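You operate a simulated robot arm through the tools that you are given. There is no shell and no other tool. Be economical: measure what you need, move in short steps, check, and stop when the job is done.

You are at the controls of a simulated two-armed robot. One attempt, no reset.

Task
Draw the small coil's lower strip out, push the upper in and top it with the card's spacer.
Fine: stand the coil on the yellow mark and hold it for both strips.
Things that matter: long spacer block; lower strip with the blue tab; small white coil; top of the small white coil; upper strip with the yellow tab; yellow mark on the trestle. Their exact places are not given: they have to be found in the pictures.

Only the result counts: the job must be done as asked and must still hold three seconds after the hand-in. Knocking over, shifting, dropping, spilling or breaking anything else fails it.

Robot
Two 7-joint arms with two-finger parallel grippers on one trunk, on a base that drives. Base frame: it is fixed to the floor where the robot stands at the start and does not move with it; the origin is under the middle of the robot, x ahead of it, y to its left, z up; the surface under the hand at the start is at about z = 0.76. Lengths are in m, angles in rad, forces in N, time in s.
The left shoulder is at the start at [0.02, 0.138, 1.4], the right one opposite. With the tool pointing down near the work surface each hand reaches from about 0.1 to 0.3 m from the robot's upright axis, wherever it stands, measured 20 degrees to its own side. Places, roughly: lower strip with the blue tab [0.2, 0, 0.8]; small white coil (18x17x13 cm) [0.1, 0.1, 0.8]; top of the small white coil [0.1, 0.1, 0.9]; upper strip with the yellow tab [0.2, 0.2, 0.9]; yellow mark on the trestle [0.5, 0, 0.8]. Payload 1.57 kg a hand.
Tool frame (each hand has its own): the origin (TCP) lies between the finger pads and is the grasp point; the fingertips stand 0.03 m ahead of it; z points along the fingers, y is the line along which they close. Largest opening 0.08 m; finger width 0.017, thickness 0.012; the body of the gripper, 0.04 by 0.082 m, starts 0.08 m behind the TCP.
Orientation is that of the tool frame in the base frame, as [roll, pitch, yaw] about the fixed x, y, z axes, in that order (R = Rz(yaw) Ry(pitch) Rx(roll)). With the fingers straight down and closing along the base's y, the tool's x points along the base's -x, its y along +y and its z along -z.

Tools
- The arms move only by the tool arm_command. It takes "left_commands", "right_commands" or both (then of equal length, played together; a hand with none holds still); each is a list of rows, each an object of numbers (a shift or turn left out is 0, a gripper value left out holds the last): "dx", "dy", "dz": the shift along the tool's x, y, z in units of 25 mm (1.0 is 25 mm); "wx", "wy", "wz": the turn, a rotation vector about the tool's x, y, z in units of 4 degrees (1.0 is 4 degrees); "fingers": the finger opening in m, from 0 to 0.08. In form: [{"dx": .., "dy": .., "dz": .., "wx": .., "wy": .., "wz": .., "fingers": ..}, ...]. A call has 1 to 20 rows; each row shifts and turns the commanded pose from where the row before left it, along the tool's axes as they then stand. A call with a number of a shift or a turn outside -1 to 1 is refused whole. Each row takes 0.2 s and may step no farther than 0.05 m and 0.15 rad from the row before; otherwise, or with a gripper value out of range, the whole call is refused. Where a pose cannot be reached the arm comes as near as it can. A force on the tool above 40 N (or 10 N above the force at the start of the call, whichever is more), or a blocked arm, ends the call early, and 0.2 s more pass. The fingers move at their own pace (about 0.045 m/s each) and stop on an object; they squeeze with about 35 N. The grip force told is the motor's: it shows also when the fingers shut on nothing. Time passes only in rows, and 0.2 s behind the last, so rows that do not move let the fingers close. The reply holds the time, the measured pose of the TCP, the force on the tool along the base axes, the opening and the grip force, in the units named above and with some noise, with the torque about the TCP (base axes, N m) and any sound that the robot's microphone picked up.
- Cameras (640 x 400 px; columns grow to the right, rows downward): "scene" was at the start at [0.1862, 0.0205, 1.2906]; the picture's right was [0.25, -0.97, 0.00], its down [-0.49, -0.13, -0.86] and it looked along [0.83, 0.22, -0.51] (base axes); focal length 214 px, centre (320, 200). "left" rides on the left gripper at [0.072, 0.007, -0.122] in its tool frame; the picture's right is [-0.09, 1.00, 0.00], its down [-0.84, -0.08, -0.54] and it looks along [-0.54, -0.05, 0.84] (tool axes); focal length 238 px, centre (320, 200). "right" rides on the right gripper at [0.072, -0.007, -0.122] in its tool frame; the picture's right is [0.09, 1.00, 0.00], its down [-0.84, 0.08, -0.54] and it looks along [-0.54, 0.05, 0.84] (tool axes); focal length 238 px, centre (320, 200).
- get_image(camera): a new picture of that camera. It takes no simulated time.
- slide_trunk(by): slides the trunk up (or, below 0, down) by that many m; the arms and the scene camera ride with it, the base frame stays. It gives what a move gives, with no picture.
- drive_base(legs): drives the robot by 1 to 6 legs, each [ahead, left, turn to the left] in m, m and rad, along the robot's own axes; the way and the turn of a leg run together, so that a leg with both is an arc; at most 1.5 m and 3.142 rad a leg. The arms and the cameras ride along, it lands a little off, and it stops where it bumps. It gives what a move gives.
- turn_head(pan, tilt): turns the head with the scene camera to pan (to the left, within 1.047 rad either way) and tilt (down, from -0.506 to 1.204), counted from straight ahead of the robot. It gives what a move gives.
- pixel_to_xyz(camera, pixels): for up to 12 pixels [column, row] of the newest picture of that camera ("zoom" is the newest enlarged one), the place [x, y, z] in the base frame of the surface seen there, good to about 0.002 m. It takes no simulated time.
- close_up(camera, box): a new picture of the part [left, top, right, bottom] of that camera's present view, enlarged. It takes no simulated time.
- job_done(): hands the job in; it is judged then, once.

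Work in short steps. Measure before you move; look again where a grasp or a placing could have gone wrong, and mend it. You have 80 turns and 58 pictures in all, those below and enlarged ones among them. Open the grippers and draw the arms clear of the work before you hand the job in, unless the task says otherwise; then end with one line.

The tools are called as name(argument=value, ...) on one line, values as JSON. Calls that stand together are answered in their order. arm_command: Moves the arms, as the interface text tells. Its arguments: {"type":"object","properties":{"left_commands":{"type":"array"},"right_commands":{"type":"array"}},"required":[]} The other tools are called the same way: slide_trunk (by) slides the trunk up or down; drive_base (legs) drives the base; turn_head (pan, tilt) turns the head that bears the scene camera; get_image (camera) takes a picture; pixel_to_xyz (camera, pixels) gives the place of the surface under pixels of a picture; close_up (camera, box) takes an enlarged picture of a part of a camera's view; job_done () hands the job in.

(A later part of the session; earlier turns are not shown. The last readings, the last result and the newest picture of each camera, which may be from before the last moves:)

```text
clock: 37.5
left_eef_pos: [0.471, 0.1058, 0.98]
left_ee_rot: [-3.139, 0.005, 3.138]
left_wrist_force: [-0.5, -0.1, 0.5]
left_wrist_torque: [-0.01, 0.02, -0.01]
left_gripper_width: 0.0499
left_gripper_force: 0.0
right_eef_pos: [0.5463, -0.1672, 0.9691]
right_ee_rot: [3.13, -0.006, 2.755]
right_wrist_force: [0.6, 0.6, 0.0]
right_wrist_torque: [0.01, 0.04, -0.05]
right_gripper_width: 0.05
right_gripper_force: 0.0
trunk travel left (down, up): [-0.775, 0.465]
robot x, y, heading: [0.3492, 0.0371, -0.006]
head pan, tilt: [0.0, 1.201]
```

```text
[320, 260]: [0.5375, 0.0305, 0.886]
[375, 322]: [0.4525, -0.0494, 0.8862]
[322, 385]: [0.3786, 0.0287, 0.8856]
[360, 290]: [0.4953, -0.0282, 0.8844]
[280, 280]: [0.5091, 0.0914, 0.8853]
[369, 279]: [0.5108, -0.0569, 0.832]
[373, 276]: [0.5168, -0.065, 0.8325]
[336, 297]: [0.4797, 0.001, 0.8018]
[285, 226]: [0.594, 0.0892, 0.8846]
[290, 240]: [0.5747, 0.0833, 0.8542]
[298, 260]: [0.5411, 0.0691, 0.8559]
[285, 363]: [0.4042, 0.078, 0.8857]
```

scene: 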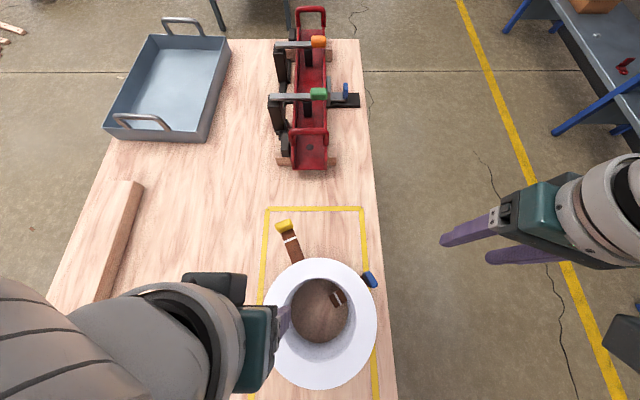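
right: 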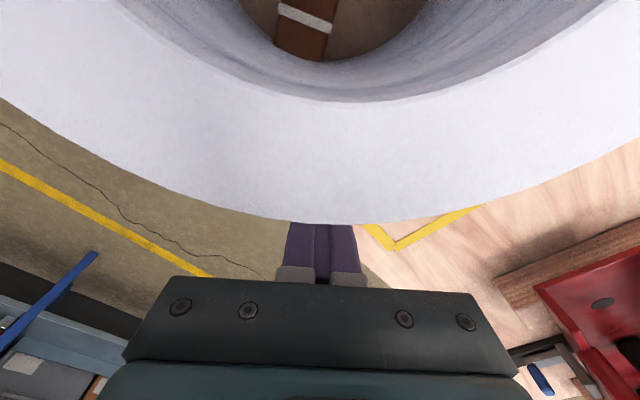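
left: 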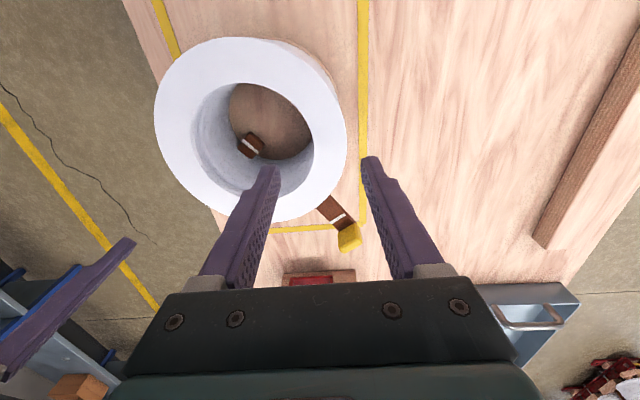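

Coil centre ≈(0.458,0.030), lower strip ≈-60°, still inside the mark. I shift and turn the base by −0.70 so that the strip lies nearly ahead of the robot.

drive_base(legs=[[0.026, 0.081, 0], [0, 0, -0.7]])

get_image(camera="scene")

```text
clock: 40.5
left_eef_pos: [0.5133, 0.0886, 0.9798]
left_ee_rot: [-3.138, 0.004, 2.428]
left_wrist_force: [-1.1, 0.4, 0.0]
left_wrist_torque: [-0.04, 0.0, 0.01]
left_gripper_width: 0.05
left_gripper_force: 0.0
right_eef_pos: [0.3961, -0.1687, 0.9708]
right_ee_rot: [3.13, -0.003, 2.049]
right_wrist_force: [-0.6, 0.0, 0.2]
right_wrist_torque: [0.0, -0.02, -0.03]
right_gripper_width: 0.0501
right_gripper_force: 0.1
trunk travel left (down, up): [-0.775, 0.465]
robot x, y, heading: [0.3802, 0.1126, -0.715]
head pan, tilt: [0.0, 1.201]
```

```text
29 pictures are left
```

scene: 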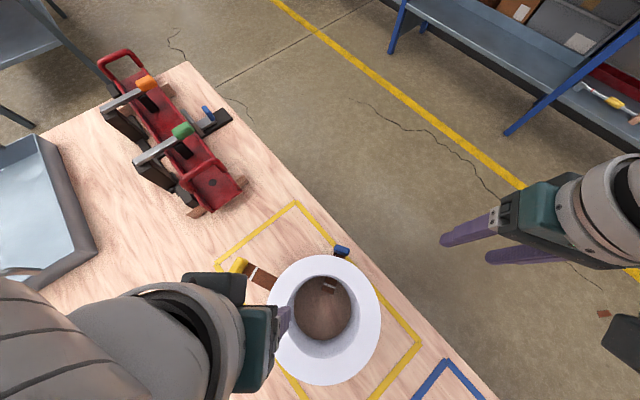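

Good view. Both hands move: left over the wall at 60° of the coil, right over the blue tab (342,252) ≈(0.512,-0.061).

arm_command(left_commands=[{"dx": 0.32, "dy": -0.27}, {"dx": 0.32, "dy": -0.28}, {"wz": -1}, {"wz": -1}, {"wz": -0.8}, {}, {}, {}], right_commands=[{"dx": 0.21, "dy": 0.76}, {"dx": 0.21, "dy": 0.76}, {"dx": 0.21, "dy": 0.76}, {"dx": 0.21, "dy": 0.76}, {"dx": 0.21, "dy": 0.76}, {"dx": 0.21, "dy": 0.76}, {"dx": 0.21, "dy": 0.76}, {"dx": 0.21, "dy": 0.76, "wz": -0.65}])

get_image(camera="right")

pixel_to_xyz(camera="scene", pixels=[[342, 251]])

```text
clock: 42.4
left_eef_pos: [0.494, 0.0873, 0.9805]
left_ee_rot: [-3.136, 0.004, 2.627]
left_wrist_force: [-0.4, -0.6, 1.1]
left_wrist_torque: [0.01, -0.03, -0.03]
left_gripper_width: 0.0499
left_gripper_force: 0.0
right_eef_pos: [0.4718, -0.1092, 0.9547]
right_ee_rot: [-3.012, 0.049, 2.119]
right_wrist_force: [-0.2, 0.8, -0.2]
right_wrist_torque: [-0.01, 0.0, 0.02]
right_gripper_width: 0.0498
right_gripper_force: 0.0
trunk travel left (down, up): [-0.775, 0.465]
robot x, y, heading: [0.3775, 0.1128, -0.711]
head pan, tilt: [0.0, 1.201]
stopped in row 8 (right hand): the arm was blocked; the commanded pose is now the measured one
```

```text
28 pictures are left
```

right: 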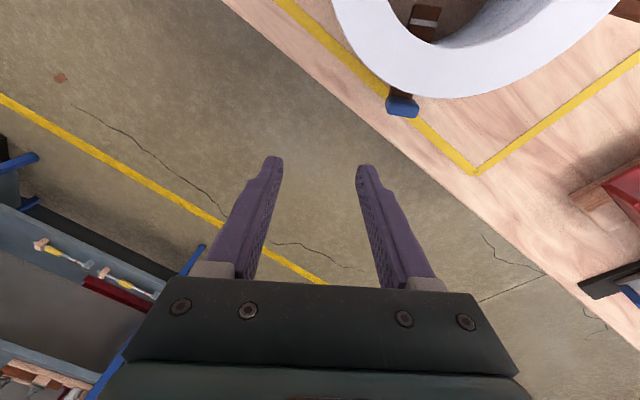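

```text
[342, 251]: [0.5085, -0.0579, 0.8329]
```

Blocked again; I look at how the arms stand.

get_image(camera="scene")

```text
27 pictures are left
```

scene: 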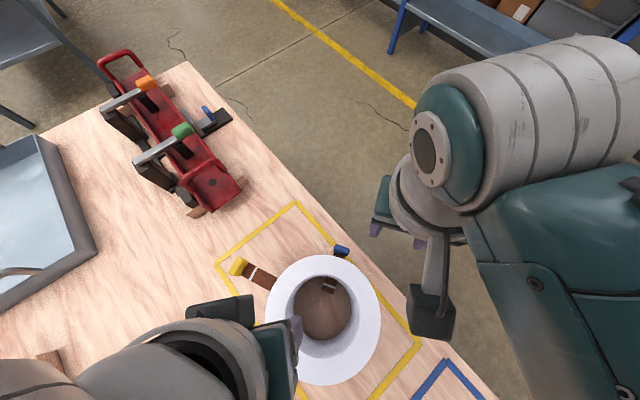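

The right arm seems to end up in a poor posture when turned negative. I draw it back out to a straight, higher pose, then turn the base so the strip is straight ahead and no wrist turn is needed.

arm_command(right_commands=[{"dy": -0.5, "dz": -0.4, "wx": -0.5, "wy": 0.2}, {"dy": -0.5, "dz": -0.4, "wx": -0.5, "wy": 0.2}, {"dy": -0.5, "dz": -0.4, "wx": -0.5, "wy": 0.2}, {"dy": -0.5, "dz": -0.4, "wx": -0.36, "wy": 0.1}, {"dy": -0.5, "dz": -0.4, "wz": -1}, {"dy": -0.5, "dz": -0.4, "wz": -1}, {"dy": -0.5, "dz": -0.4, "wz": -1}, {"dy": -0.5, "dz": -0.4, "wz": -1}, {"wz": -0.4}, {}])

drive_base(legs=[[0.012, 0.058, 0], [0, 0, -0.336]])

get_image(camera="scene")

```text
clock: 44.4
left_eef_pos: [0.494, 0.0872, 0.9809]
left_ee_rot: [-3.137, 0.004, 2.624]
left_wrist_force: [-0.7, -0.2, 0.1]
left_wrist_torque: [0.01, -0.02, -0.02]
left_gripper_width: 0.0497
left_gripper_force: 0.1
right_eef_pos: [0.3646, -0.1924, 1.0407]
right_ee_rot: [-3.01, -0.003, 2.454]
right_wrist_force: [1.2, 0.0, 0.3]
right_wrist_torque: [-0.01, 0.0, -0.01]
right_gripper_width: 0.05
right_gripper_force: 0.0
trunk travel left (down, up): [-0.775, 0.465]
robot x, y, heading: [0.3743, 0.1142, -0.717]
head pan, tilt: [0.0, 1.201]
stopped in row 9 (right hand): the arm was blocked; the commanded pose is now the measured one
```

```text
clock: 46.4
left_eef_pos: [0.5273, 0.0888, 0.9808]
left_ee_rot: [-3.136, 0.005, 2.3]
left_wrist_force: [-0.8, 0.1, -0.4]
left_wrist_torque: [-0.01, 0.01, 0.01]
left_gripper_width: 0.0501
left_gripper_force: 0.0
right_eef_pos: [0.3138, -0.1337, 1.0406]
right_ee_rot: [-3.01, -0.003, 2.127]
right_wrist_force: [0.3, -0.5, 0.9]
right_wrist_torque: [0.0, 0.01, 0.01]
right_gripper_width: 0.0498
right_gripper_force: 0.1
trunk travel left (down, up): [-0.775, 0.465]
robot x, y, heading: [0.4275, 0.1502, -1.04]
head pan, tilt: [0.0, 1.201]
```

```text
26 pictures are left
```

scene: 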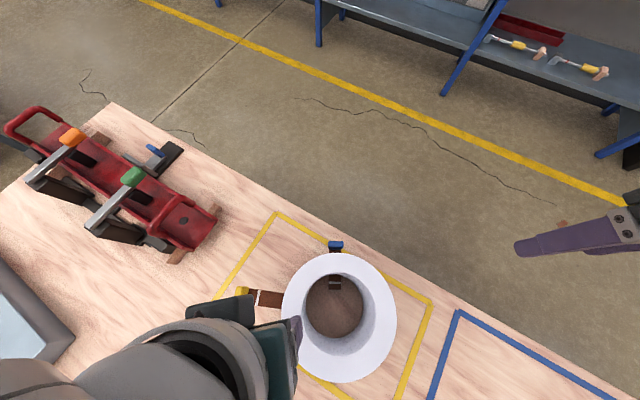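

The strip is now straight ahead. The right wrist is still tilted ~7°; I take it back to its starting posture (farther ahead, higher) to clear the joint limit.

arm_command(right_commands=[{"dx": -0.7, "dz": -0.8}, {"dx": -0.7, "dz": -0.8}, {"dx": -0.7, "dz": -0.8}, {"dx": -0.7, "dz": -0.8}, {"dx": -0.7, "dz": -0.8}, {"dx": -0.7, "dz": -0.8}, {"wx": -0.6, "dy": 0.3}, {"wx": -0.6, "dy": 0.3}, {"wx": -0.6, "dy": 0.3}, {}])

```text
clock: 48.8
left_eef_pos: [0.5264, 0.0886, 0.9808]
left_ee_rot: [-3.137, 0.004, 2.3]
left_wrist_force: [-0.2, 0.5, -0.4]
left_wrist_torque: [-0.02, 0.03, 0.0]
left_gripper_width: 0.05
left_gripper_force: 0.0
right_eef_pos: [0.3692, -0.2491, 1.0731]
right_ee_rot: [-3.067, 0.0, 2.102]
right_wrist_force: [0.2, -0.4, -0.8]
right_wrist_torque: [0.02, -0.02, 0.02]
right_gripper_width: 0.0499
right_gripper_force: 0.1
right hand out of reach, approached as far as the arm can: row 1, 2, 3, 4, 5, 6, 7, 8, 9
trunk travel left (down, up): [-0.775, 0.465]
robot x, y, heading: [0.4209, 0.1499, -1.042]
head pan, tilt: [0.0, 1.201]
stopped in row 10 (right hand): the arm was blocked; the commanded pose is now the measured one
```

I look at the right arm's posture by panning the head right.

turn_head(pan=-0.7, tilt=1.0)

get_image(camera="scene")

```text
clock: 49.9
left_eef_pos: [0.5269, 0.0887, 0.9806]
left_ee_rot: [-3.136, 0.003, 2.3]
left_wrist_force: [0.2, 0.7, 0.0]
left_wrist_torque: [0.04, -0.01, -0.02]
left_gripper_width: 0.0501
left_gripper_force: 0.0
right_eef_pos: [0.3696, -0.2488, 1.0737]
right_ee_rot: [-3.066, -0.002, 2.1]
right_wrist_force: [-0.5, 0.8, -0.5]
right_wrist_torque: [0.03, -0.04, 0.01]
right_gripper_width: 0.0499
right_gripper_force: 0.0
trunk travel left (down, up): [-0.775, 0.465]
robot x, y, heading: [0.4241, 0.1493, -1.039]
head pan, tilt: [-0.7, 1.0]
```

```text
25 pictures are left
```

scene: 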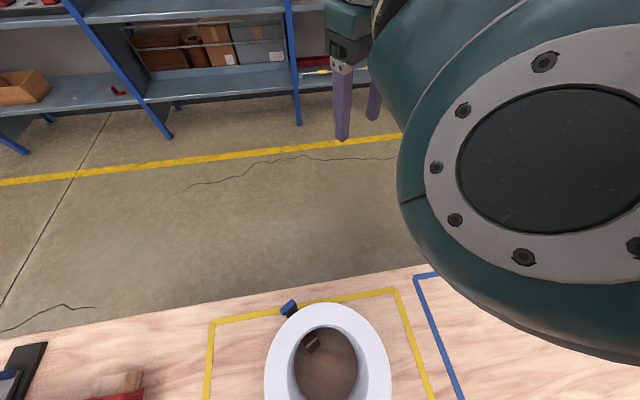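

The elbow is right beside the head, which may be what blocks it. I turn the head away to the left and try straightening the right hand and bringing it in.

turn_head(pan=0.6, tilt=1.0)

arm_command(right_commands=[{"dx": 0.5, "dy": 0.3, "wx": -0.3}, {"dx": 0.5, "dy": 0.3, "wx": -0.3}, {"dx": 0.5, "dy": 0.3, "wx": -0.3}, {"dx": 0.5, "dy": 0.3, "wx": -0.2}, {"dx": 0.5, "dy": 0.3}, {}, {}])

```text
clock: 51.3
left_eef_pos: [0.5274, 0.0883, 0.9813]
left_ee_rot: [-3.135, 0.004, 2.302]
left_wrist_force: [1.0, -0.4, -0.3]
left_wrist_torque: [-0.01, -0.02, 0.0]
left_gripper_width: 0.0499
left_gripper_force: 0.1
right_eef_pos: [0.3689, -0.2482, 1.0729]
right_ee_rot: [-3.067, 0.0, 2.101]
right_wrist_force: [-0.8, -0.2, -0.4]
right_wrist_torque: [0.0, 0.03, 0.0]
right_gripper_width: 0.0501
right_gripper_force: 0.2
trunk travel left (down, up): [-0.775, 0.465]
robot x, y, heading: [0.4239, 0.1485, -1.038]
head pan, tilt: [0.6, 1.0]
```

```text
clock: 53.1
left_eef_pos: [0.5275, 0.0882, 0.9797]
left_ee_rot: [-3.137, 0.005, 2.3]
left_wrist_force: [0.6, -0.3, 0.5]
left_wrist_torque: [0.04, 0.01, 0.0]
left_gripper_width: 0.05
left_gripper_force: 0.1
right_eef_pos: [0.3407, -0.2211, 1.0555]
right_ee_rot: [-3.058, 0.008, 2.079]
right_wrist_force: [-0.1, 0.4, 1.1]
right_wrist_torque: [0.0, 0.01, -0.02]
right_gripper_width: 0.0502
right_gripper_force: 0.0
right hand out of reach, approached as far as the arm can: row 2, 3, 4, 5
trunk travel left (down, up): [-0.775, 0.465]
robot x, y, heading: [0.4232, 0.153, -1.04]
head pan, tilt: [0.6, 1.0]
stopped in row 7 (right hand): the arm was blocked; the commanded pose is now the measured one
```

The limit is in the arm's joints, not the head. I try turning the hand the other way (yaw +24°) to unwind it.

arm_command(right_commands=[{"wz": -1}, {"wz": -1}, {"wz": -1}, {"wz": -1}, {"wz": -1}, {"wz": -1}, {"wx": -0.6}, {"wx": -0.6}, {}])

```text
clock: 55.1
left_eef_pos: [0.5269, 0.0885, 0.9807]
left_ee_rot: [-3.136, 0.004, 2.3]
left_wrist_force: [-0.6, -0.4, 0.3]
left_wrist_torque: [-0.02, -0.01, -0.02]
left_gripper_width: 0.05
left_gripper_force: 0.0
right_eef_pos: [0.3246, -0.2271, 1.0591]
right_ee_rot: [-3.104, -0.043, 2.485]
right_wrist_force: [0.0, 0.7, 0.6]
right_wrist_torque: [0.0, 0.03, 0.03]
right_gripper_width: 0.05
right_gripper_force: 0.1
trunk travel left (down, up): [-0.775, 0.465]
robot x, y, heading: [0.4255, 0.149, -1.04]
head pan, tilt: [0.6, 1.0]
```

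No block this time. I unwind further and fix the remaining tilt.

arm_command(right_commands=[{"wz": -1}, {"wz": -1}, {"wz": -1}, {"wz": -1}, {"wz": -1}, {"wz": -1}, {"wz": -1}, {"wz": -1}, {"wx": -0.4, "wy": -0.3}, {"dz": -0.5}, {"dz": -0.5}, {}])

```text
clock: 57.7
left_eef_pos: [0.5273, 0.089, 0.9804]
left_ee_rot: [-3.134, 0.002, 2.3]
left_wrist_force: [0.1, 0.3, -0.3]
left_wrist_torque: [0.02, -0.04, 0.04]
left_gripper_width: 0.0497
left_gripper_force: 0.0
right_eef_pos: [0.3257, -0.2411, 1.07]
right_ee_rot: [3.117, -0.023, 3.041]
right_wrist_force: [-0.3, 0.5, -0.9]
right_wrist_torque: [0.01, -0.01, 0.01]
right_gripper_width: 0.0499
right_gripper_force: 0.1
right hand out of reach, approached as far as the arm can: row 10, 11
trunk travel left (down, up): [-0.775, 0.465]
robot x, y, heading: [0.4265, 0.1521, -1.038]
head pan, tilt: [0.6, 1.0]
```

The right arm recovers with positive yaw, so I swap roles: right holds the coil, left pulls the lower strip. I shift/turn the base to suit (heading ≈ -70°).

drive_base(legs=[[0.003, -0.043, 0], [0, 0, -0.18]])

turn_head(pan=0.0, tilt=1.2)

get_image(camera="scene")

```text
clock: 59.3
left_eef_pos: [0.4801, 0.049, 0.9813]
left_ee_rot: [-3.136, 0.004, 2.123]
left_wrist_force: [0.0, -0.1, 0.3]
left_wrist_torque: [-0.05, -0.01, 0.03]
left_gripper_width: 0.0501
left_gripper_force: 0.1
right_eef_pos: [0.2254, -0.2405, 1.0692]
right_ee_rot: [3.114, -0.017, 2.862]
right_wrist_force: [0.4, -0.1, 0.3]
right_wrist_torque: [-0.03, -0.02, 0.02]
right_gripper_width: 0.0499
right_gripper_force: 0.1
trunk travel left (down, up): [-0.775, 0.465]
robot x, y, heading: [0.3916, 0.1278, -1.214]
head pan, tilt: [0.6, 1.0]
```

```text
clock: 60.3
left_eef_pos: [0.4796, 0.0467, 0.9808]
left_ee_rot: [-3.136, 0.003, 2.12]
left_wrist_force: [-0.2, 0.2, -0.8]
left_wrist_torque: [0.03, 0.03, 0.0]
left_gripper_width: 0.0498
left_gripper_force: 0.1
right_eef_pos: [0.2178, -0.2426, 1.0712]
right_ee_rot: [3.121, -0.03, 2.853]
right_wrist_force: [0.2, 0.6, 0.6]
right_wrist_torque: [-0.03, 0.01, 0.04]
right_gripper_width: 0.0502
right_gripper_force: 0.1
trunk travel left (down, up): [-0.775, 0.465]
robot x, y, heading: [0.3865, 0.1257, -1.216]
head pan, tilt: [0.0, 1.201]
```

```text
24 pictures are left
```

scene: 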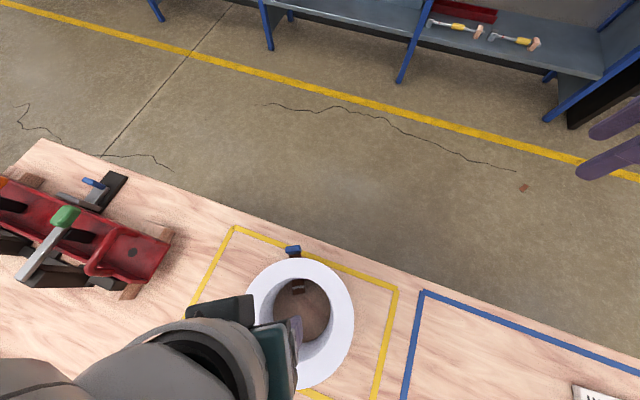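

Strip and coil are well in view. Left moves over the blue tab (294,249), right comes in toward the hold point at (0.401,-0.003).

arm_command(left_commands=[{"dx": -0.74, "dy": -0.2}, {"dx": -0.74, "dy": -0.2}, {"dx": -0.74, "dy": -0.2}, {"dx": -0.74, "dy": -0.2}, {"dx": -0.74, "dy": -0.2}, {"dx": -0.74, "dy": -0.17}, {"fingers": 0.06}, {}, {}, {}, {}, {}], right_commands=[{"wz": 0.9}, {"wz": 0.9}, {"wz": 0.9}, {"wz": 0.9}, {"dx": 0.0, "dy": 0.8, "dz": 0.45}, {"dx": 0.0, "dy": 0.8, "dz": 0.45}, {"dx": 0.0, "dy": 0.8, "dz": 0.45}, {"dx": 0.0, "dy": 0.8, "dz": 0.45}, {"dx": 0.0, "dy": 0.8, "dz": 0.45}, {"dx": 0.0, "dy": 0.8, "dz": 0.45}, {"dx": 0.0, "dy": 0.8, "dz": 0.45}, {}])

get_image(camera="scene")

```text
clock: 62.6
left_eef_pos: [0.5234, -0.0602, 0.9784]
left_ee_rot: [3.118, 0.011, 2.12]
left_wrist_force: [0.0, 0.0, 0.0]
left_wrist_torque: [0.0, 0.0, 0.0]
left_gripper_width: 0.06
left_gripper_force: 0.1
right_eef_pos: [0.2375, -0.1564, 1.0073]
right_ee_rot: [-3.042, -0.103, 2.61]
right_wrist_force: [0.4, -0.1, -0.4]
right_wrist_torque: [0.04, 0.02, -0.02]
right_gripper_width: 0.0498
right_gripper_force: 0.0
trunk travel left (down, up): [-0.775, 0.465]
robot x, y, heading: [0.3907, 0.126, -1.213]
head pan, tilt: [0.0, 1.201]
stopped in row 11 (right hand): the arm was blocked; the commanded pose is now the measured one
```

```text
23 pictures are left
```

scene: 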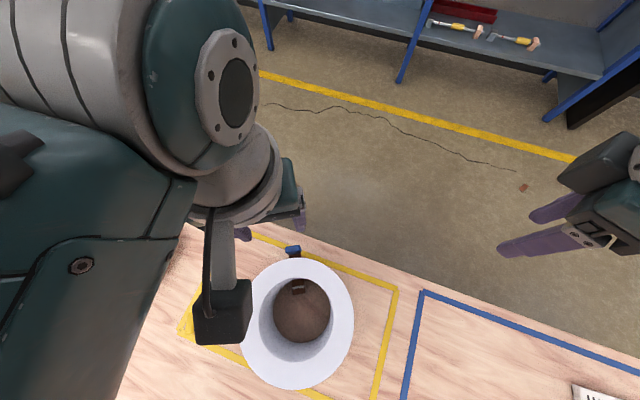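

The right arm blocks when moved inward while folded. I extend it downward (free space beside the trestle, tips staying above z 0.83) and straighten it there.

arm_command(right_commands=[{"dz": 0.8}, {"dz": 0.8}, {"dz": 0.8}, {"dz": 0.8}, {"dz": 0.8}, {"dz": 0.8}, {"wx": -0.7, "wy": -0.74}, {"wx": -0.7, "wy": -0.74}, {}, {}])

```text
clock: 64.8
left_eef_pos: [0.5245, -0.0609, 0.9778]
left_ee_rot: [3.119, 0.01, 2.12]
left_wrist_force: [0.1, 0.1, -0.2]
left_wrist_torque: [0.0, -0.01, -0.02]
left_gripper_width: 0.0602
left_gripper_force: 0.0
right_eef_pos: [0.2248, -0.1595, 0.8883]
right_ee_rot: [3.137, 0.004, 2.613]
right_wrist_force: [1.3, 0.3, 0.3]
right_wrist_torque: [-0.02, 0.01, 0.01]
right_gripper_width: 0.0497
right_gripper_force: 0.1
trunk travel left (down, up): [-0.775, 0.465]
robot x, y, heading: [0.3864, 0.1299, -1.215]
head pan, tilt: [0.0, 1.201]
```

Lower relative to the shoulders it straightens fine, so I raise the trunk 0.10 m to work with more extended arms, then bring the right hand in at z≈0.96.

slide_trunk(by=0.1)

arm_command(right_commands=[{"wz": 0.9, "dz": 0.3}, {"wz": 0.9, "dz": 0.3}, {"wz": 0.9, "dz": 0.3}, {"wz": 0.9, "dz": 0.2}, {"wz": 0.9}, {"wz": 0.9}, {"wz": 0.9}, {"wz": 0.9}, {}])

```text
clock: 66.2
left_eef_pos: [0.5252, -0.0603, 1.078]
left_ee_rot: [3.119, 0.01, 2.12]
left_wrist_force: [-0.5, 0.1, 0.2]
left_wrist_torque: [-0.01, -0.01, -0.02]
left_gripper_width: 0.0598
left_gripper_force: 0.0
right_eef_pos: [0.2229, -0.1598, 0.9884]
right_ee_rot: [3.137, 0.006, 2.611]
right_wrist_force: [-0.4, 0.6, 0.3]
right_wrist_torque: [0.0, 0.04, 0.01]
right_gripper_width: 0.0499
right_gripper_force: 0.1
trunk travel left (down, up): [-0.875, 0.365]
robot x, y, heading: [0.3878, 0.1262, -1.217]
head pan, tilt: [0.0, 1.201]
```

```text
clock: 68.2
left_eef_pos: [0.5253, -0.0598, 1.0781]
left_ee_rot: [3.119, 0.011, 2.121]
left_wrist_force: [0.7, -0.7, -0.8]
left_wrist_torque: [0.0, 0.0, 0.02]
left_gripper_width: 0.06
left_gripper_force: 0.1
right_eef_pos: [0.2238, -0.159, 0.961]
right_ee_rot: [3.135, 0.004, 2.108]
right_wrist_force: [-0.2, -0.6, 0.1]
right_wrist_torque: [-0.01, 0.0, 0.0]
right_gripper_width: 0.0499
right_gripper_force: 0.1
trunk travel left (down, up): [-0.875, 0.365]
robot x, y, heading: [0.3913, 0.1256, -1.212]
head pan, tilt: [0.0, 1.201]
```

Works cleanly. Right moves over the wall at (0.401,-0.003); left comes down to z 0.97.

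arm_command(left_commands=[{"dz": 0.6}, {"dz": 0.6}, {"dz": 0.6}, {"dz": 0.6}, {"dz": 0.6}, {"dz": 0.6}, {"dz": 0.6}, {}, {}, {}, {}, {}], right_commands=[{"dx": 0.158, "dy": 0.843}, {"dx": 0.158, "dy": 0.843}, {"dx": 0.158, "dy": 0.843}, {"dx": 0.158, "dy": 0.843}, {"dx": 0.158, "dy": 0.843}, {"dx": 0.158, "dy": 0.843}, {"dx": 0.158, "dy": 0.843}, {"dx": 0.158, "dy": 0.843}, {"dx": 0.158, "dy": 0.843}, {"dx": 0.158, "dy": 0.843}, {"dx": 0.158, "dy": 0.843}, {}])

get_image(camera="left")

get_image(camera="scene")

```text
clock: 71.0
left_eef_pos: [0.5271, -0.0605, 0.9737]
left_ee_rot: [3.122, 0.011, 2.122]
left_wrist_force: [0.4, 0.4, 0.3]
left_wrist_torque: [0.0, 0.02, -0.04]
left_gripper_width: 0.0601
left_gripper_force: 0.0
right_eef_pos: [0.3395, -0.0228, 0.9472]
right_ee_rot: [-3.024, -0.013, 2.159]
right_wrist_force: [0.4, -0.9, 0.5]
right_wrist_torque: [0.01, -0.04, -0.01]
right_gripper_width: 0.0501
right_gripper_force: 0.1
trunk travel left (down, up): [-0.875, 0.365]
robot x, y, heading: [0.3875, 0.1263, -1.21]
head pan, tilt: [0.0, 1.201]
stopped in row 12 (right hand): the arm was blocked; the commanded pose is now the measured one
```

```text
22 pictures are left
```

left: 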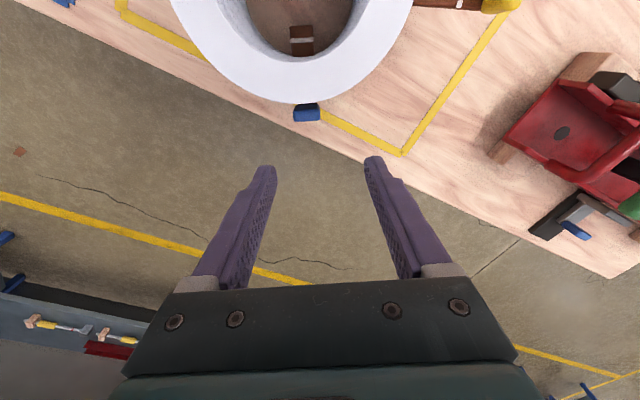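

```text
21 pictures are left
```

scene: 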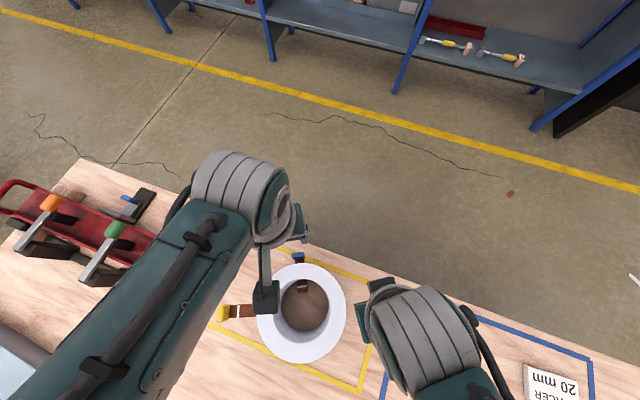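

The right arm stops when too near the robot's axis. I back the base a bit (0.04), shift slightly left, and raise the trunk 0.05 more, to give it room.

drive_base(legs=[[-0.04, 0.017, 0]])

slide_trunk(by=0.05)

arm_command(right_commands=[{"dy": -0.6, "wx": -0.55}, {"dy": -0.6, "wx": -0.55}, {"wx": -0.55}, {"dz": 0.6}, {"dz": 0.6}, {}])

```text
clock: 71.9
left_eef_pos: [0.5257, -0.0164, 0.9741]
left_ee_rot: [3.125, 0.01, 2.122]
left_wrist_force: [-0.8, -0.6, 0.8]
left_wrist_torque: [0.0, 0.0, -0.02]
left_gripper_width: 0.0599
left_gripper_force: 0.1
right_eef_pos: [0.3412, 0.021, 0.9468]
right_ee_rot: [-3.021, -0.013, 2.16]
right_wrist_force: [0.0, 0.0, 0.4]
right_wrist_torque: [0.0, 0.0, 0.02]
right_gripper_width: 0.05
right_gripper_force: 0.1
trunk travel left (down, up): [-0.875, 0.365]
robot x, y, heading: [0.3905, 0.1683, -1.213]
head pan, tilt: [0.0, 1.201]
```

```text
clock: 72.8
left_eef_pos: [0.5274, -0.0162, 1.0236]
left_ee_rot: [3.123, 0.01, 2.123]
left_wrist_force: [0.6, -0.2, 0.5]
left_wrist_torque: [0.0, 0.0, 0.02]
left_gripper_width: 0.0599
left_gripper_force: 0.1
right_eef_pos: [0.3406, 0.0211, 0.9961]
right_ee_rot: [-3.02, -0.014, 2.163]
right_wrist_force: [-0.5, -0.6, -0.6]
right_wrist_torque: [0.01, 0.0, 0.01]
right_gripper_width: 0.05
right_gripper_force: 0.1
trunk travel left (down, up): [-0.925, 0.315]
robot x, y, heading: [0.3896, 0.1653, -1.209]
head pan, tilt: [0.0, 1.201]
```

```text
clock: 74.2
left_eef_pos: [0.5267, -0.0168, 1.0239]
left_ee_rot: [3.124, 0.009, 2.122]
left_wrist_force: [-0.1, -0.4, -0.5]
left_wrist_torque: [-0.01, 0.01, -0.01]
left_gripper_width: 0.06
left_gripper_force: 0.1
right_eef_pos: [0.3161, 0.006, 0.968]
right_ee_rot: [-3.138, -0.013, 2.161]
right_wrist_force: [-0.2, 0.1, 0.1]
right_wrist_torque: [0.02, 0.03, 0.0]
right_gripper_width: 0.0499
right_gripper_force: 0.1
trunk travel left (down, up): [-0.925, 0.315]
robot x, y, heading: [0.3853, 0.172, -1.215]
head pan, tilt: [0.0, 1.201]
```

Right is straight now. Right moves over the wall at (0.4015,-0.006), left back over the tab.

arm_command(left_commands=[{"dx": -0.3, "dy": -0.37, "wx": 0.2}, {"dx": -0.3, "dy": -0.37}, {"dx": -0.3, "dy": -0.37}, {"dx": -0.3, "dy": -0.37}, {}, {}], right_commands=[{"dx": -0.575, "dy": 0.64}, {"dx": -0.575, "dy": 0.64}, {"dx": -0.575, "dy": 0.64}, {"dx": -0.575, "dy": 0.64}, {}, {}])

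get_image(camera="scene")

```text
clock: 75.6
left_eef_pos: [0.5331, -0.055, 1.0182]
left_ee_rot: [3.099, 0.02, 2.126]
left_wrist_force: [0.1, -0.6, -0.1]
left_wrist_torque: [0.02, 0.04, -0.01]
left_gripper_width: 0.0599
left_gripper_force: 0.1
right_eef_pos: [0.3891, -0.0095, 0.9646]
right_ee_rot: [-3.116, -0.02, 2.163]
right_wrist_force: [-0.4, 0.1, 0.2]
right_wrist_torque: [-0.01, 0.03, 0.01]
right_gripper_width: 0.0499
right_gripper_force: 0.0
trunk travel left (down, up): [-0.925, 0.315]
robot x, y, heading: [0.3913, 0.1726, -1.214]
head pan, tilt: [0.0, 1.201]
```

```text
20 pictures are left
```

scene: 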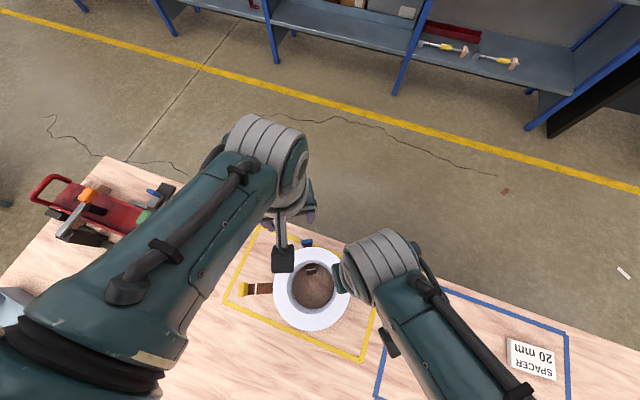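

Both arms lag slightly when folded; lowering should cure it. I lower right by 0.03 and left by 0.12 and read poses.

arm_command(left_commands=[{"dz": 0.8}, {"dz": 0.8}, {"dz": 0.8}, {"dz": 0.8}, {"dz": 0.8}, {"dz": 0.8}, {}, {}], right_commands=[{"dz": 0.6}, {"dz": 0.5}, {"fingers": 0.07}, {}, {}, {}, {}, {}])

```text
clock: 77.4
left_eef_pos: [0.5247, -0.0276, 0.9534]
left_ee_rot: [3.138, 0.011, 2.123]
left_wrist_force: [0.2, -0.1, -0.2]
left_wrist_torque: [-0.01, 0.0, 0.0]
left_gripper_width: 0.06
left_gripper_force: 0.1
left hand out of reach, approached as far as the arm can: row 3, 4, 5, 6
right_eef_pos: [0.396, -0.0087, 0.9382]
right_ee_rot: [-3.129, -0.015, 2.16]
right_wrist_force: [0.0, 0.0, 0.2]
right_wrist_torque: [0.0, -0.02, 0.0]
right_gripper_width: 0.0699
right_gripper_force: 0.1
trunk travel left (down, up): [-0.925, 0.315]
robot x, y, heading: [0.393, 0.1736, -1.217]
head pan, tilt: [0.0, 1.201]
```

The left reaches its length limit with the trunk this high. I choose a better compromise: heading −85° (strip 25° to the left side, right hold straight at the right side with no wrist turn) and trunk 0.12 lower. First raise both hands relative to the trunk and drive.

arm_command(left_commands=[{"dz": -0.8}, {"dz": -0.8}, {"dz": -0.8}, {"dz": -0.8}, {"dz": -0.8}, {"dz": -0.8}, {}], right_commands=[{"dy": -0.8}, {"dy": -0.8, "dz": -0.8}, {"dz": -0.8}, {"dz": -0.8}, {"dz": -0.8}, {"dz": -0.8}, {}])

drive_base(legs=[[0.033, 0.052, 0], [0, 0, -0.268]])

slide_trunk(by=-0.11)

get_image(camera="scene")

```text
clock: 79.0
left_eef_pos: [0.5235, -0.0805, 0.9964]
left_ee_rot: [3.116, 0.015, 2.135]
left_wrist_force: [-0.5, -0.5, -0.9]
left_wrist_torque: [0.01, 0.0, 0.01]
left_gripper_width: 0.06
left_gripper_force: 0.0
left hand out of reach, approached as far as the arm can: row 1, 2, 3, 4, 5, 6
right_eef_pos: [0.3697, -0.0285, 1.041]
right_ee_rot: [-3.138, -0.014, 2.162]
right_wrist_force: [0.5, 0.1, -0.7]
right_wrist_torque: [0.0, -0.02, 0.01]
right_gripper_width: 0.0704
right_gripper_force: 0.1
trunk travel left (down, up): [-0.925, 0.315]
robot x, y, heading: [0.393, 0.1694, -1.211]
head pan, tilt: [0.0, 1.201]
```

```text
clock: 80.8
left_eef_pos: [0.5164, -0.1178, 0.9959]
left_ee_rot: [3.116, 0.014, 1.876]
left_wrist_force: [-0.6, 0.0, 0.3]
left_wrist_torque: [0.01, 0.0, 0.02]
left_gripper_width: 0.06
left_gripper_force: 0.0
right_eef_pos: [0.3806, -0.0285, 1.0404]
right_ee_rot: [-3.137, -0.015, 1.9]
right_wrist_force: [-0.1, 0.5, 0.7]
right_wrist_torque: [-0.02, -0.04, -0.05]
right_gripper_width: 0.0701
right_gripper_force: 0.0
trunk travel left (down, up): [-0.925, 0.315]
robot x, y, heading: [0.4506, 0.1546, -1.473]
head pan, tilt: [0.0, 1.201]
```

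```text
clock: 82.3
left_eef_pos: [0.5195, -0.1189, 0.8863]
left_ee_rot: [3.113, 0.015, 1.879]
left_wrist_force: [0.2, -0.7, -0.7]
left_wrist_torque: [-0.01, -0.02, 0.01]
left_gripper_width: 0.0601
left_gripper_force: 0.0
right_eef_pos: [0.3798, -0.0301, 0.9303]
right_ee_rot: [-3.138, -0.013, 1.899]
right_wrist_force: [-0.5, -0.4, 0.1]
right_wrist_torque: [0.01, 0.01, 0.02]
right_gripper_width: 0.07
right_gripper_force: 0.1
trunk travel left (down, up): [-0.815, 0.425]
robot x, y, heading: [0.453, 0.1601, -1.473]
head pan, tilt: [0.0, 1.201]
```

```text
19 pictures are left
```

scene: 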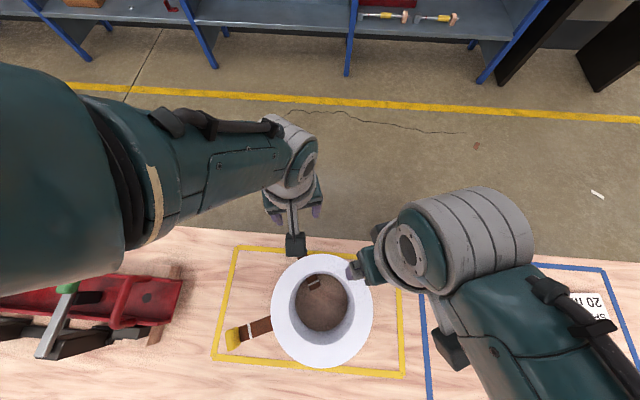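

Left is at (0.52,-0.119,0.886), just beyond the tab; right is at (0.38,-0.030,0.93). I move right over the wall at (0.3925,0.0156) and left in over the tab with small turns.

arm_command(left_commands=[{"dz": -0.2}, {"dx": 0.0}, {}, {}, {}], right_commands=[{"dx": 0.52, "dy": 0.36}, {"dx": 0.52, "dy": 0.36}, {"dx": 0.52, "dy": 0.35}, {"wz": 0.8}, {"wz": 0.8}])

```text
clock: 83.5
left_eef_pos: [0.5195, -0.1213, 0.8877]
left_ee_rot: [3.112, 0.014, 1.882]
left_wrist_force: [0.2, -1.0, 0.3]
left_wrist_torque: [0.04, 0.05, 0.01]
left_gripper_width: 0.0598
left_gripper_force: 0.1
left hand out of reach, approached as far as the arm can: row 1
right_eef_pos: [0.3883, 0.0177, 0.9289]
right_ee_rot: [-3.128, -0.014, 1.793]
right_wrist_force: [-0.1, -0.3, 0.0]
right_wrist_torque: [0.01, 0.0, -0.01]
right_gripper_width: 0.0702
right_gripper_force: 0.0
trunk travel left (down, up): [-0.815, 0.425]
robot x, y, heading: [0.4515, 0.1584, -1.475]
head pan, tilt: [0.0, 1.201]
```

Right is over the wall. Left now moves inward onto the tab's place and turns +12°.

arm_command(left_commands=[{"dx": 0.55, "dy": 0.1}, {"dx": 0.55, "dy": 0.1}, {"dx": 0.55, "dy": 0.1}, {"dx": 0.55, "dy": 0.08}, {"wz": -1}, {"wz": -1}, {"wz": -1}, {}], right_commands=[{"dz": 0.6}, {"dz": 0.6}, {"dz": 0.6}, {"dz": 0.6}, {}, {}, {}, {}])

get_image(camera="left")

get_image(camera="scene")

```text
clock: 85.5
left_eef_pos: [0.5325, -0.0871, 0.8619]
left_ee_rot: [3.082, 0.046, 2.119]
left_wrist_force: [0.4, 0.4, 0.8]
left_wrist_torque: [-0.01, 0.03, -0.01]
left_gripper_width: 0.0599
left_gripper_force: 0.1
left hand out of reach, approached as far as the arm can: row 1, 2, 3, 4
right_eef_pos: [0.3934, 0.0155, 0.8702]
right_ee_rot: [-3.137, -0.013, 1.79]
right_wrist_force: [0.9, 0.6, 0.2]
right_wrist_torque: [-0.02, -0.01, -0.01]
right_gripper_width: 0.0699
right_gripper_force: 0.1
trunk travel left (down, up): [-0.815, 0.425]
robot x, y, heading: [0.4493, 0.1614, -1.477]
head pan, tilt: [0.0, 1.201]
stopped in row 8 (left hand): the arm was blocked; the commanded pose is now the measured one
```

```text
18 pictures are left
```

left: 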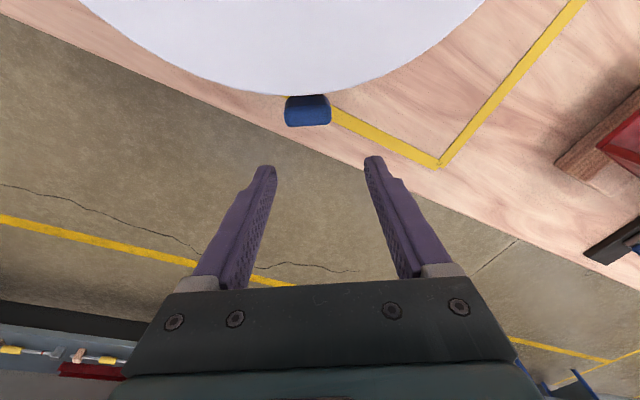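

```text
17 pictures are left
```

scene: 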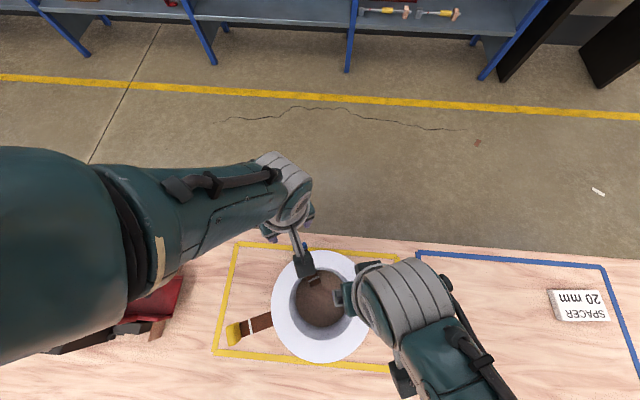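

Right is in place around the wall, and the tab lies between the left fingers' lines. I close the right grip, and lower the left outside the tab.

arm_command(left_commands=[{"dz": 0.4}, {"dz": 0.4}, {"dz": 0.4}, {"dz": 0.4}, {}, {}], right_commands=[{"fingers": 0.0}, {}, {}, {}, {}, {}])

get_image(camera="left")

pixel_to_xyz(camera="left", pixels=[[307, 105]])

```text
clock: 86.9
left_eef_pos: [0.5502, -0.0673, 0.8441]
left_ee_rot: [3.087, 0.04, 2.115]
left_wrist_force: [0.4, 0.4, -0.8]
left_wrist_torque: [-0.03, 0.01, 0.02]
left_gripper_width: 0.0599
left_gripper_force: 0.1
left hand out of reach, approached as far as the arm can: row 1, 2, 3, 4
right_eef_pos: [0.3941, 0.0148, 0.8703]
right_ee_rot: [-3.139, -0.014, 1.787]
right_wrist_force: [2.9, -0.8, 0.9]
right_wrist_torque: [0.53, -0.66, -0.38]
right_gripper_width: 0.0262
right_gripper_force: 35.4
trunk travel left (down, up): [-0.815, 0.425]
robot x, y, heading: [0.4514, 0.1566, -1.472]
head pan, tilt: [0.0, 1.201]
```

```text
16 pictures are left
```

left: 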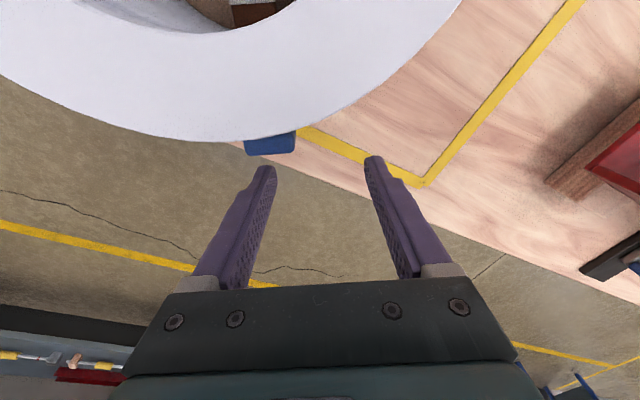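

```text
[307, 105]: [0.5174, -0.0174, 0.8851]
```

The left is still at its downward reach limit. I undo its last lowering, open the right, lower the trunk 0.04 (the right just goes deeper along the wall), and regrip.

arm_command(left_commands=[{"dz": -0.4}, {"dz": -0.4}, {"dz": -0.4}, {"dz": -0.4}, {}, {}], right_commands=[{"fingers": 0.045}, {}, {}, {}, {}, {}])

slide_trunk(by=-0.04)

get_image(camera="left")

```text
clock: 88.3
left_eef_pos: [0.5361, -0.0825, 0.8568]
left_ee_rot: [3.086, 0.04, 2.115]
left_wrist_force: [0.1, -1.0, -0.2]
left_wrist_torque: [-0.02, 0.01, -0.02]
left_gripper_width: 0.0599
left_gripper_force: 0.1
left hand out of reach, approached as far as the arm can: row 1, 2, 3, 4
right_eef_pos: [0.3934, 0.0154, 0.8712]
right_ee_rot: [-3.138, -0.013, 1.789]
right_wrist_force: [0.7, -0.4, -0.5]
right_wrist_torque: [0.05, -0.02, 0.0]
right_gripper_width: 0.0452
right_gripper_force: 0.1
trunk travel left (down, up): [-0.815, 0.425]
robot x, y, heading: [0.4507, 0.155, -1.479]
head pan, tilt: [0.0, 1.201]
```

```text
clock: 89.1
left_eef_pos: [0.5357, -0.0833, 0.8175]
left_ee_rot: [3.088, 0.04, 2.116]
left_wrist_force: [-0.8, 0.2, 0.7]
left_wrist_torque: [-0.02, 0.01, 0.02]
left_gripper_width: 0.0599
left_gripper_force: 0.2
right_eef_pos: [0.3929, 0.015, 0.8302]
right_ee_rot: [-3.137, -0.014, 1.789]
right_wrist_force: [0.5, 0.4, -0.6]
right_wrist_torque: [0.04, -0.02, -0.02]
right_gripper_width: 0.0451
right_gripper_force: 0.1
trunk travel left (down, up): [-0.775, 0.465]
robot x, y, heading: [0.4493, 0.1559, -1.469]
head pan, tilt: [0.0, 1.201]
```

```text
15 pictures are left
```

left: 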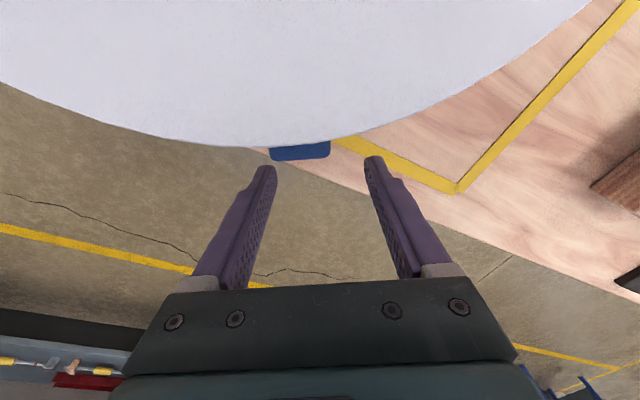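

Now the left is at tab height (z 0.8175) with the tab just inward between the fingers. Close right; move left inward ~30 mm with a 9 mm side correction, then close.

arm_command(left_commands=[{"dy": -0.4}, {"dx": 0.3}, {"dx": 0.3}, {"dx": 0.3}, {"dx": 0.3}, {}, {}], right_commands=[{"fingers": 0.0}, {}, {}, {}, {}, {}, {}])

close_up(camera="left", box=[200, 60, 440, 300])

```text
clock: 90.7
left_eef_pos: [0.5355, -0.0685, 0.8112]
left_ee_rot: [3.065, 0.06, 2.139]
left_wrist_force: [-0.3, 0.4, 1.0]
left_wrist_torque: [0.01, 0.0, 0.0]
left_gripper_width: 0.0598
left_gripper_force: 0.1
left hand out of reach, approached as far as the arm can: row 1, 3, 5
right_eef_pos: [0.3942, 0.015, 0.8302]
right_ee_rot: [-3.14, -0.014, 1.789]
right_wrist_force: [2.5, -1.4, 8.6]
right_wrist_torque: [1.11, -1.68, -0.49]
right_gripper_width: 0.0259
right_gripper_force: 34.8
trunk travel left (down, up): [-0.775, 0.465]
robot x, y, heading: [0.4539, 0.1596, -1.478]
head pan, tilt: [0.0, 1.201]
```

```text
1.67 times, centred on (320, 180) of left
```

zoom: 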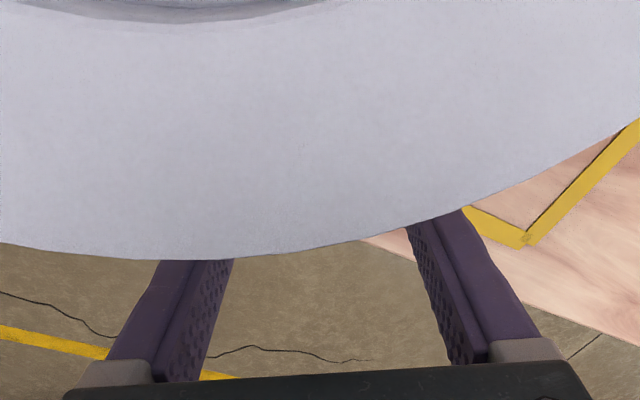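

Left needs ~15 mm more inward, which its fold limit refuses, so I open the right and nudge the base back 18 mm and right 12 mm.

arm_command(right_commands=[{"fingers": 0.062}, {}, {}])

drive_base(legs=[[-0.018, -0.012, 0]])

get_image(camera="scene")

```text
clock: 91.5
left_eef_pos: [0.5362, -0.0665, 0.8101]
left_ee_rot: [3.059, 0.057, 2.132]
left_wrist_force: [0.2, 0.1, 0.4]
left_wrist_torque: [-0.01, 0.01, -0.03]
left_gripper_width: 0.0601
left_gripper_force: 0.0
right_eef_pos: [0.3935, 0.0159, 0.8312]
right_ee_rot: [-3.136, -0.012, 1.791]
right_wrist_force: [-0.8, 1.1, 0.8]
right_wrist_torque: [0.02, -0.01, 0.0]
right_gripper_width: 0.0619
right_gripper_force: 0.0
trunk travel left (down, up): [-0.775, 0.465]
robot x, y, heading: [0.453, 0.1532, -1.475]
head pan, tilt: [0.0, 1.201]
```

```text
clock: 92.3
left_eef_pos: [0.5229, -0.0476, 0.8096]
left_ee_rot: [3.058, 0.058, 2.131]
left_wrist_force: [-0.2, 0.6, 0.2]
left_wrist_torque: [-0.01, -0.04, 0.01]
left_gripper_width: 0.06
left_gripper_force: 0.1
right_eef_pos: [0.3782, 0.0317, 0.8297]
right_ee_rot: [-3.14, -0.015, 1.789]
right_wrist_force: [0.1, -0.1, -0.5]
right_wrist_torque: [-0.02, 0.0, 0.0]
right_gripper_width: 0.0621
right_gripper_force: 0.1
trunk travel left (down, up): [-0.775, 0.465]
robot x, y, heading: [0.4364, 0.178, -1.471]
head pan, tilt: [0.0, 1.201]
```

```text
13 pictures are left
```

scene: 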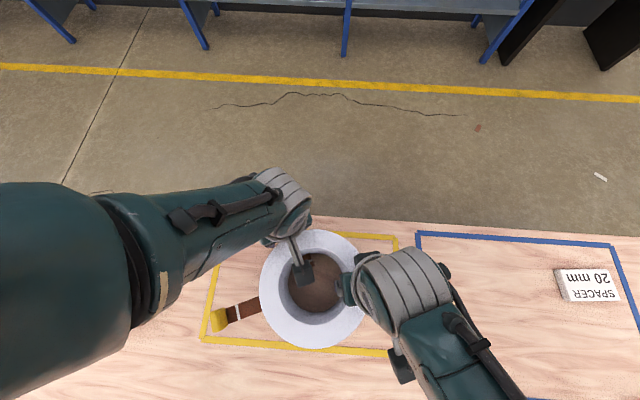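

Both hands shifted as wanted. I recentre both (right +13 mm inward, left −12 mm sideways), close the right, then the left.

arm_command(left_commands=[{"dy": -0.25}, {"dy": -0.25}, {}, {}, {}, {"fingers": 0.0}, {}, {}, {}], right_commands=[{"dy": 0.25}, {"dy": 0.27}, {"fingers": 0.0}, {}, {}, {}, {}, {}, {}])

```text
clock: 94.3
left_eef_pos: [0.5247, -0.0529, 0.8101]
left_ee_rot: [3.053, 0.063, 2.136]
left_wrist_force: [-5.9, -3.9, -3.5]
left_wrist_torque: [-0.61, 0.38, 0.27]
left_gripper_width: 0.0319
left_gripper_force: 34.8
left hand out of reach, approached as far as the arm can: row 2
right_eef_pos: [0.3867, 0.0314, 0.8306]
right_ee_rot: [-3.127, -0.012, 1.792]
right_wrist_force: [7.8, -2.2, 17.1]
right_wrist_torque: [0.45, -3.19, -0.09]
right_gripper_width: 0.0239
right_gripper_force: 35.0
trunk travel left (down, up): [-0.775, 0.465]
robot x, y, heading: [0.4361, 0.1719, -1.479]
head pan, tilt: [0.0, 1.201]
```

The left grips the tab (width 0.032), the right holds the wall. I pull outward along the strip by 30 mm.

arm_command(left_commands=[{"dx": -0.3, "dz": 0.02}, {"dx": -0.3, "dz": 0.02}, {"dx": -0.3, "dz": 0.02}, {"dx": -0.3, "dz": 0.02}, {}])

get_image(camera="left")

```text
clock: 95.5
left_eef_pos: [0.5408, -0.0725, 0.8168]
left_ee_rot: [3.059, 0.059, 2.13]
left_wrist_force: [0.3, 0.0, -8.5]
left_wrist_torque: [-0.35, 1.19, 0.34]
left_gripper_width: 0.0318
left_gripper_force: 34.9
left hand out of reach, approached as far as the arm can: row 2, 4
right_eef_pos: [0.3838, 0.0333, 0.8281]
right_ee_rot: [-3.122, -0.017, 1.795]
right_wrist_force: [1.4, 0.3, 19.7]
right_wrist_torque: [-0.57, -3.33, -0.38]
right_gripper_width: 0.0254
right_gripper_force: 34.9
trunk travel left (down, up): [-0.775, 0.465]
robot x, y, heading: [0.4409, 0.1732, -1.476]
head pan, tilt: [0.0, 1.201]
```

```text
12 pictures are left
```

left: 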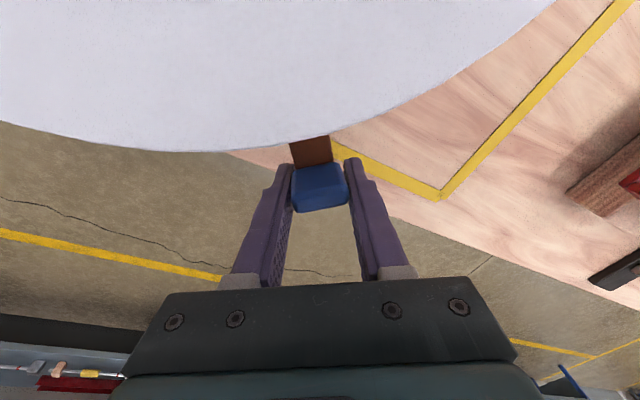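

The strip comes out smoothly. I keep pulling 35 mm more in small steps, watching the force for a stop.

arm_command(left_commands=[{"dx": -0.3, "dz": 0.03}, {"dx": -0.3, "dz": 0.03}, {"dx": -0.3, "dz": 0.03}, {"dx": -0.3, "dz": 0.03}, {"dx": -0.2, "dz": 0.02}, {}])

get_image(camera="left")

```text
clock: 96.9
left_eef_pos: [0.5674, -0.093, 0.824]
left_ee_rot: [3.057, 0.061, 2.132]
left_wrist_force: [0.1, 0.1, -0.1]
left_wrist_torque: [-0.01, -0.02, 0.01]
left_gripper_width: 0.0001
left_gripper_force: 21.4
left hand out of reach, approached as far as the arm can: row 2, 3, 5
right_eef_pos: [0.3826, 0.0375, 0.8263]
right_ee_rot: [-3.119, -0.024, 1.794]
right_wrist_force: [-0.7, 3.7, 10.2]
right_wrist_torque: [1.13, -2.17, 0.52]
right_gripper_width: 0.0234
right_gripper_force: 35.1
trunk travel left (down, up): [-0.775, 0.465]
robot x, y, heading: [0.4415, 0.1751, -1.475]
head pan, tilt: [0.0, 1.201]
```

```text
11 pictures are left
```

left: 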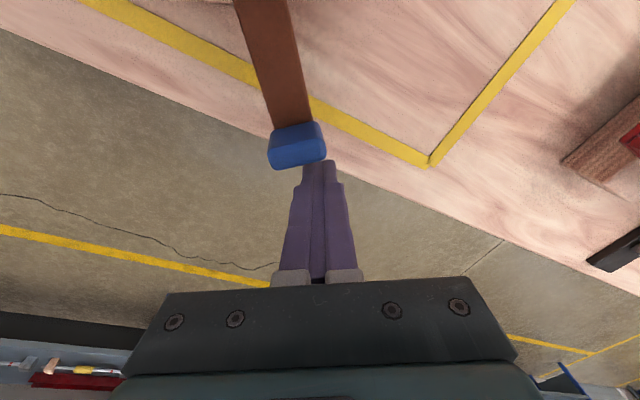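

The fingers slipped off, and the coil is not where it was in view; I look at the scene.

get_image(camera="scene")

```text
10 pictures are left
```

scene: 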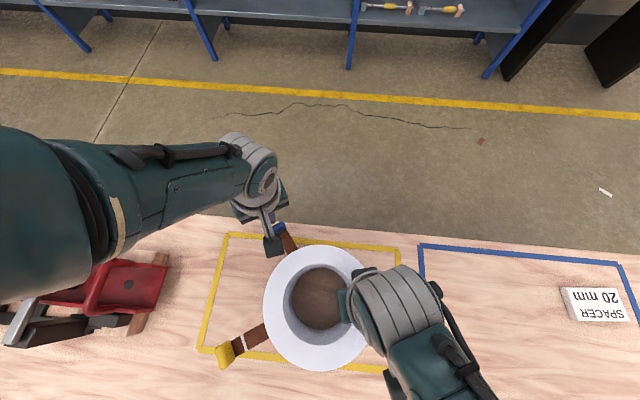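

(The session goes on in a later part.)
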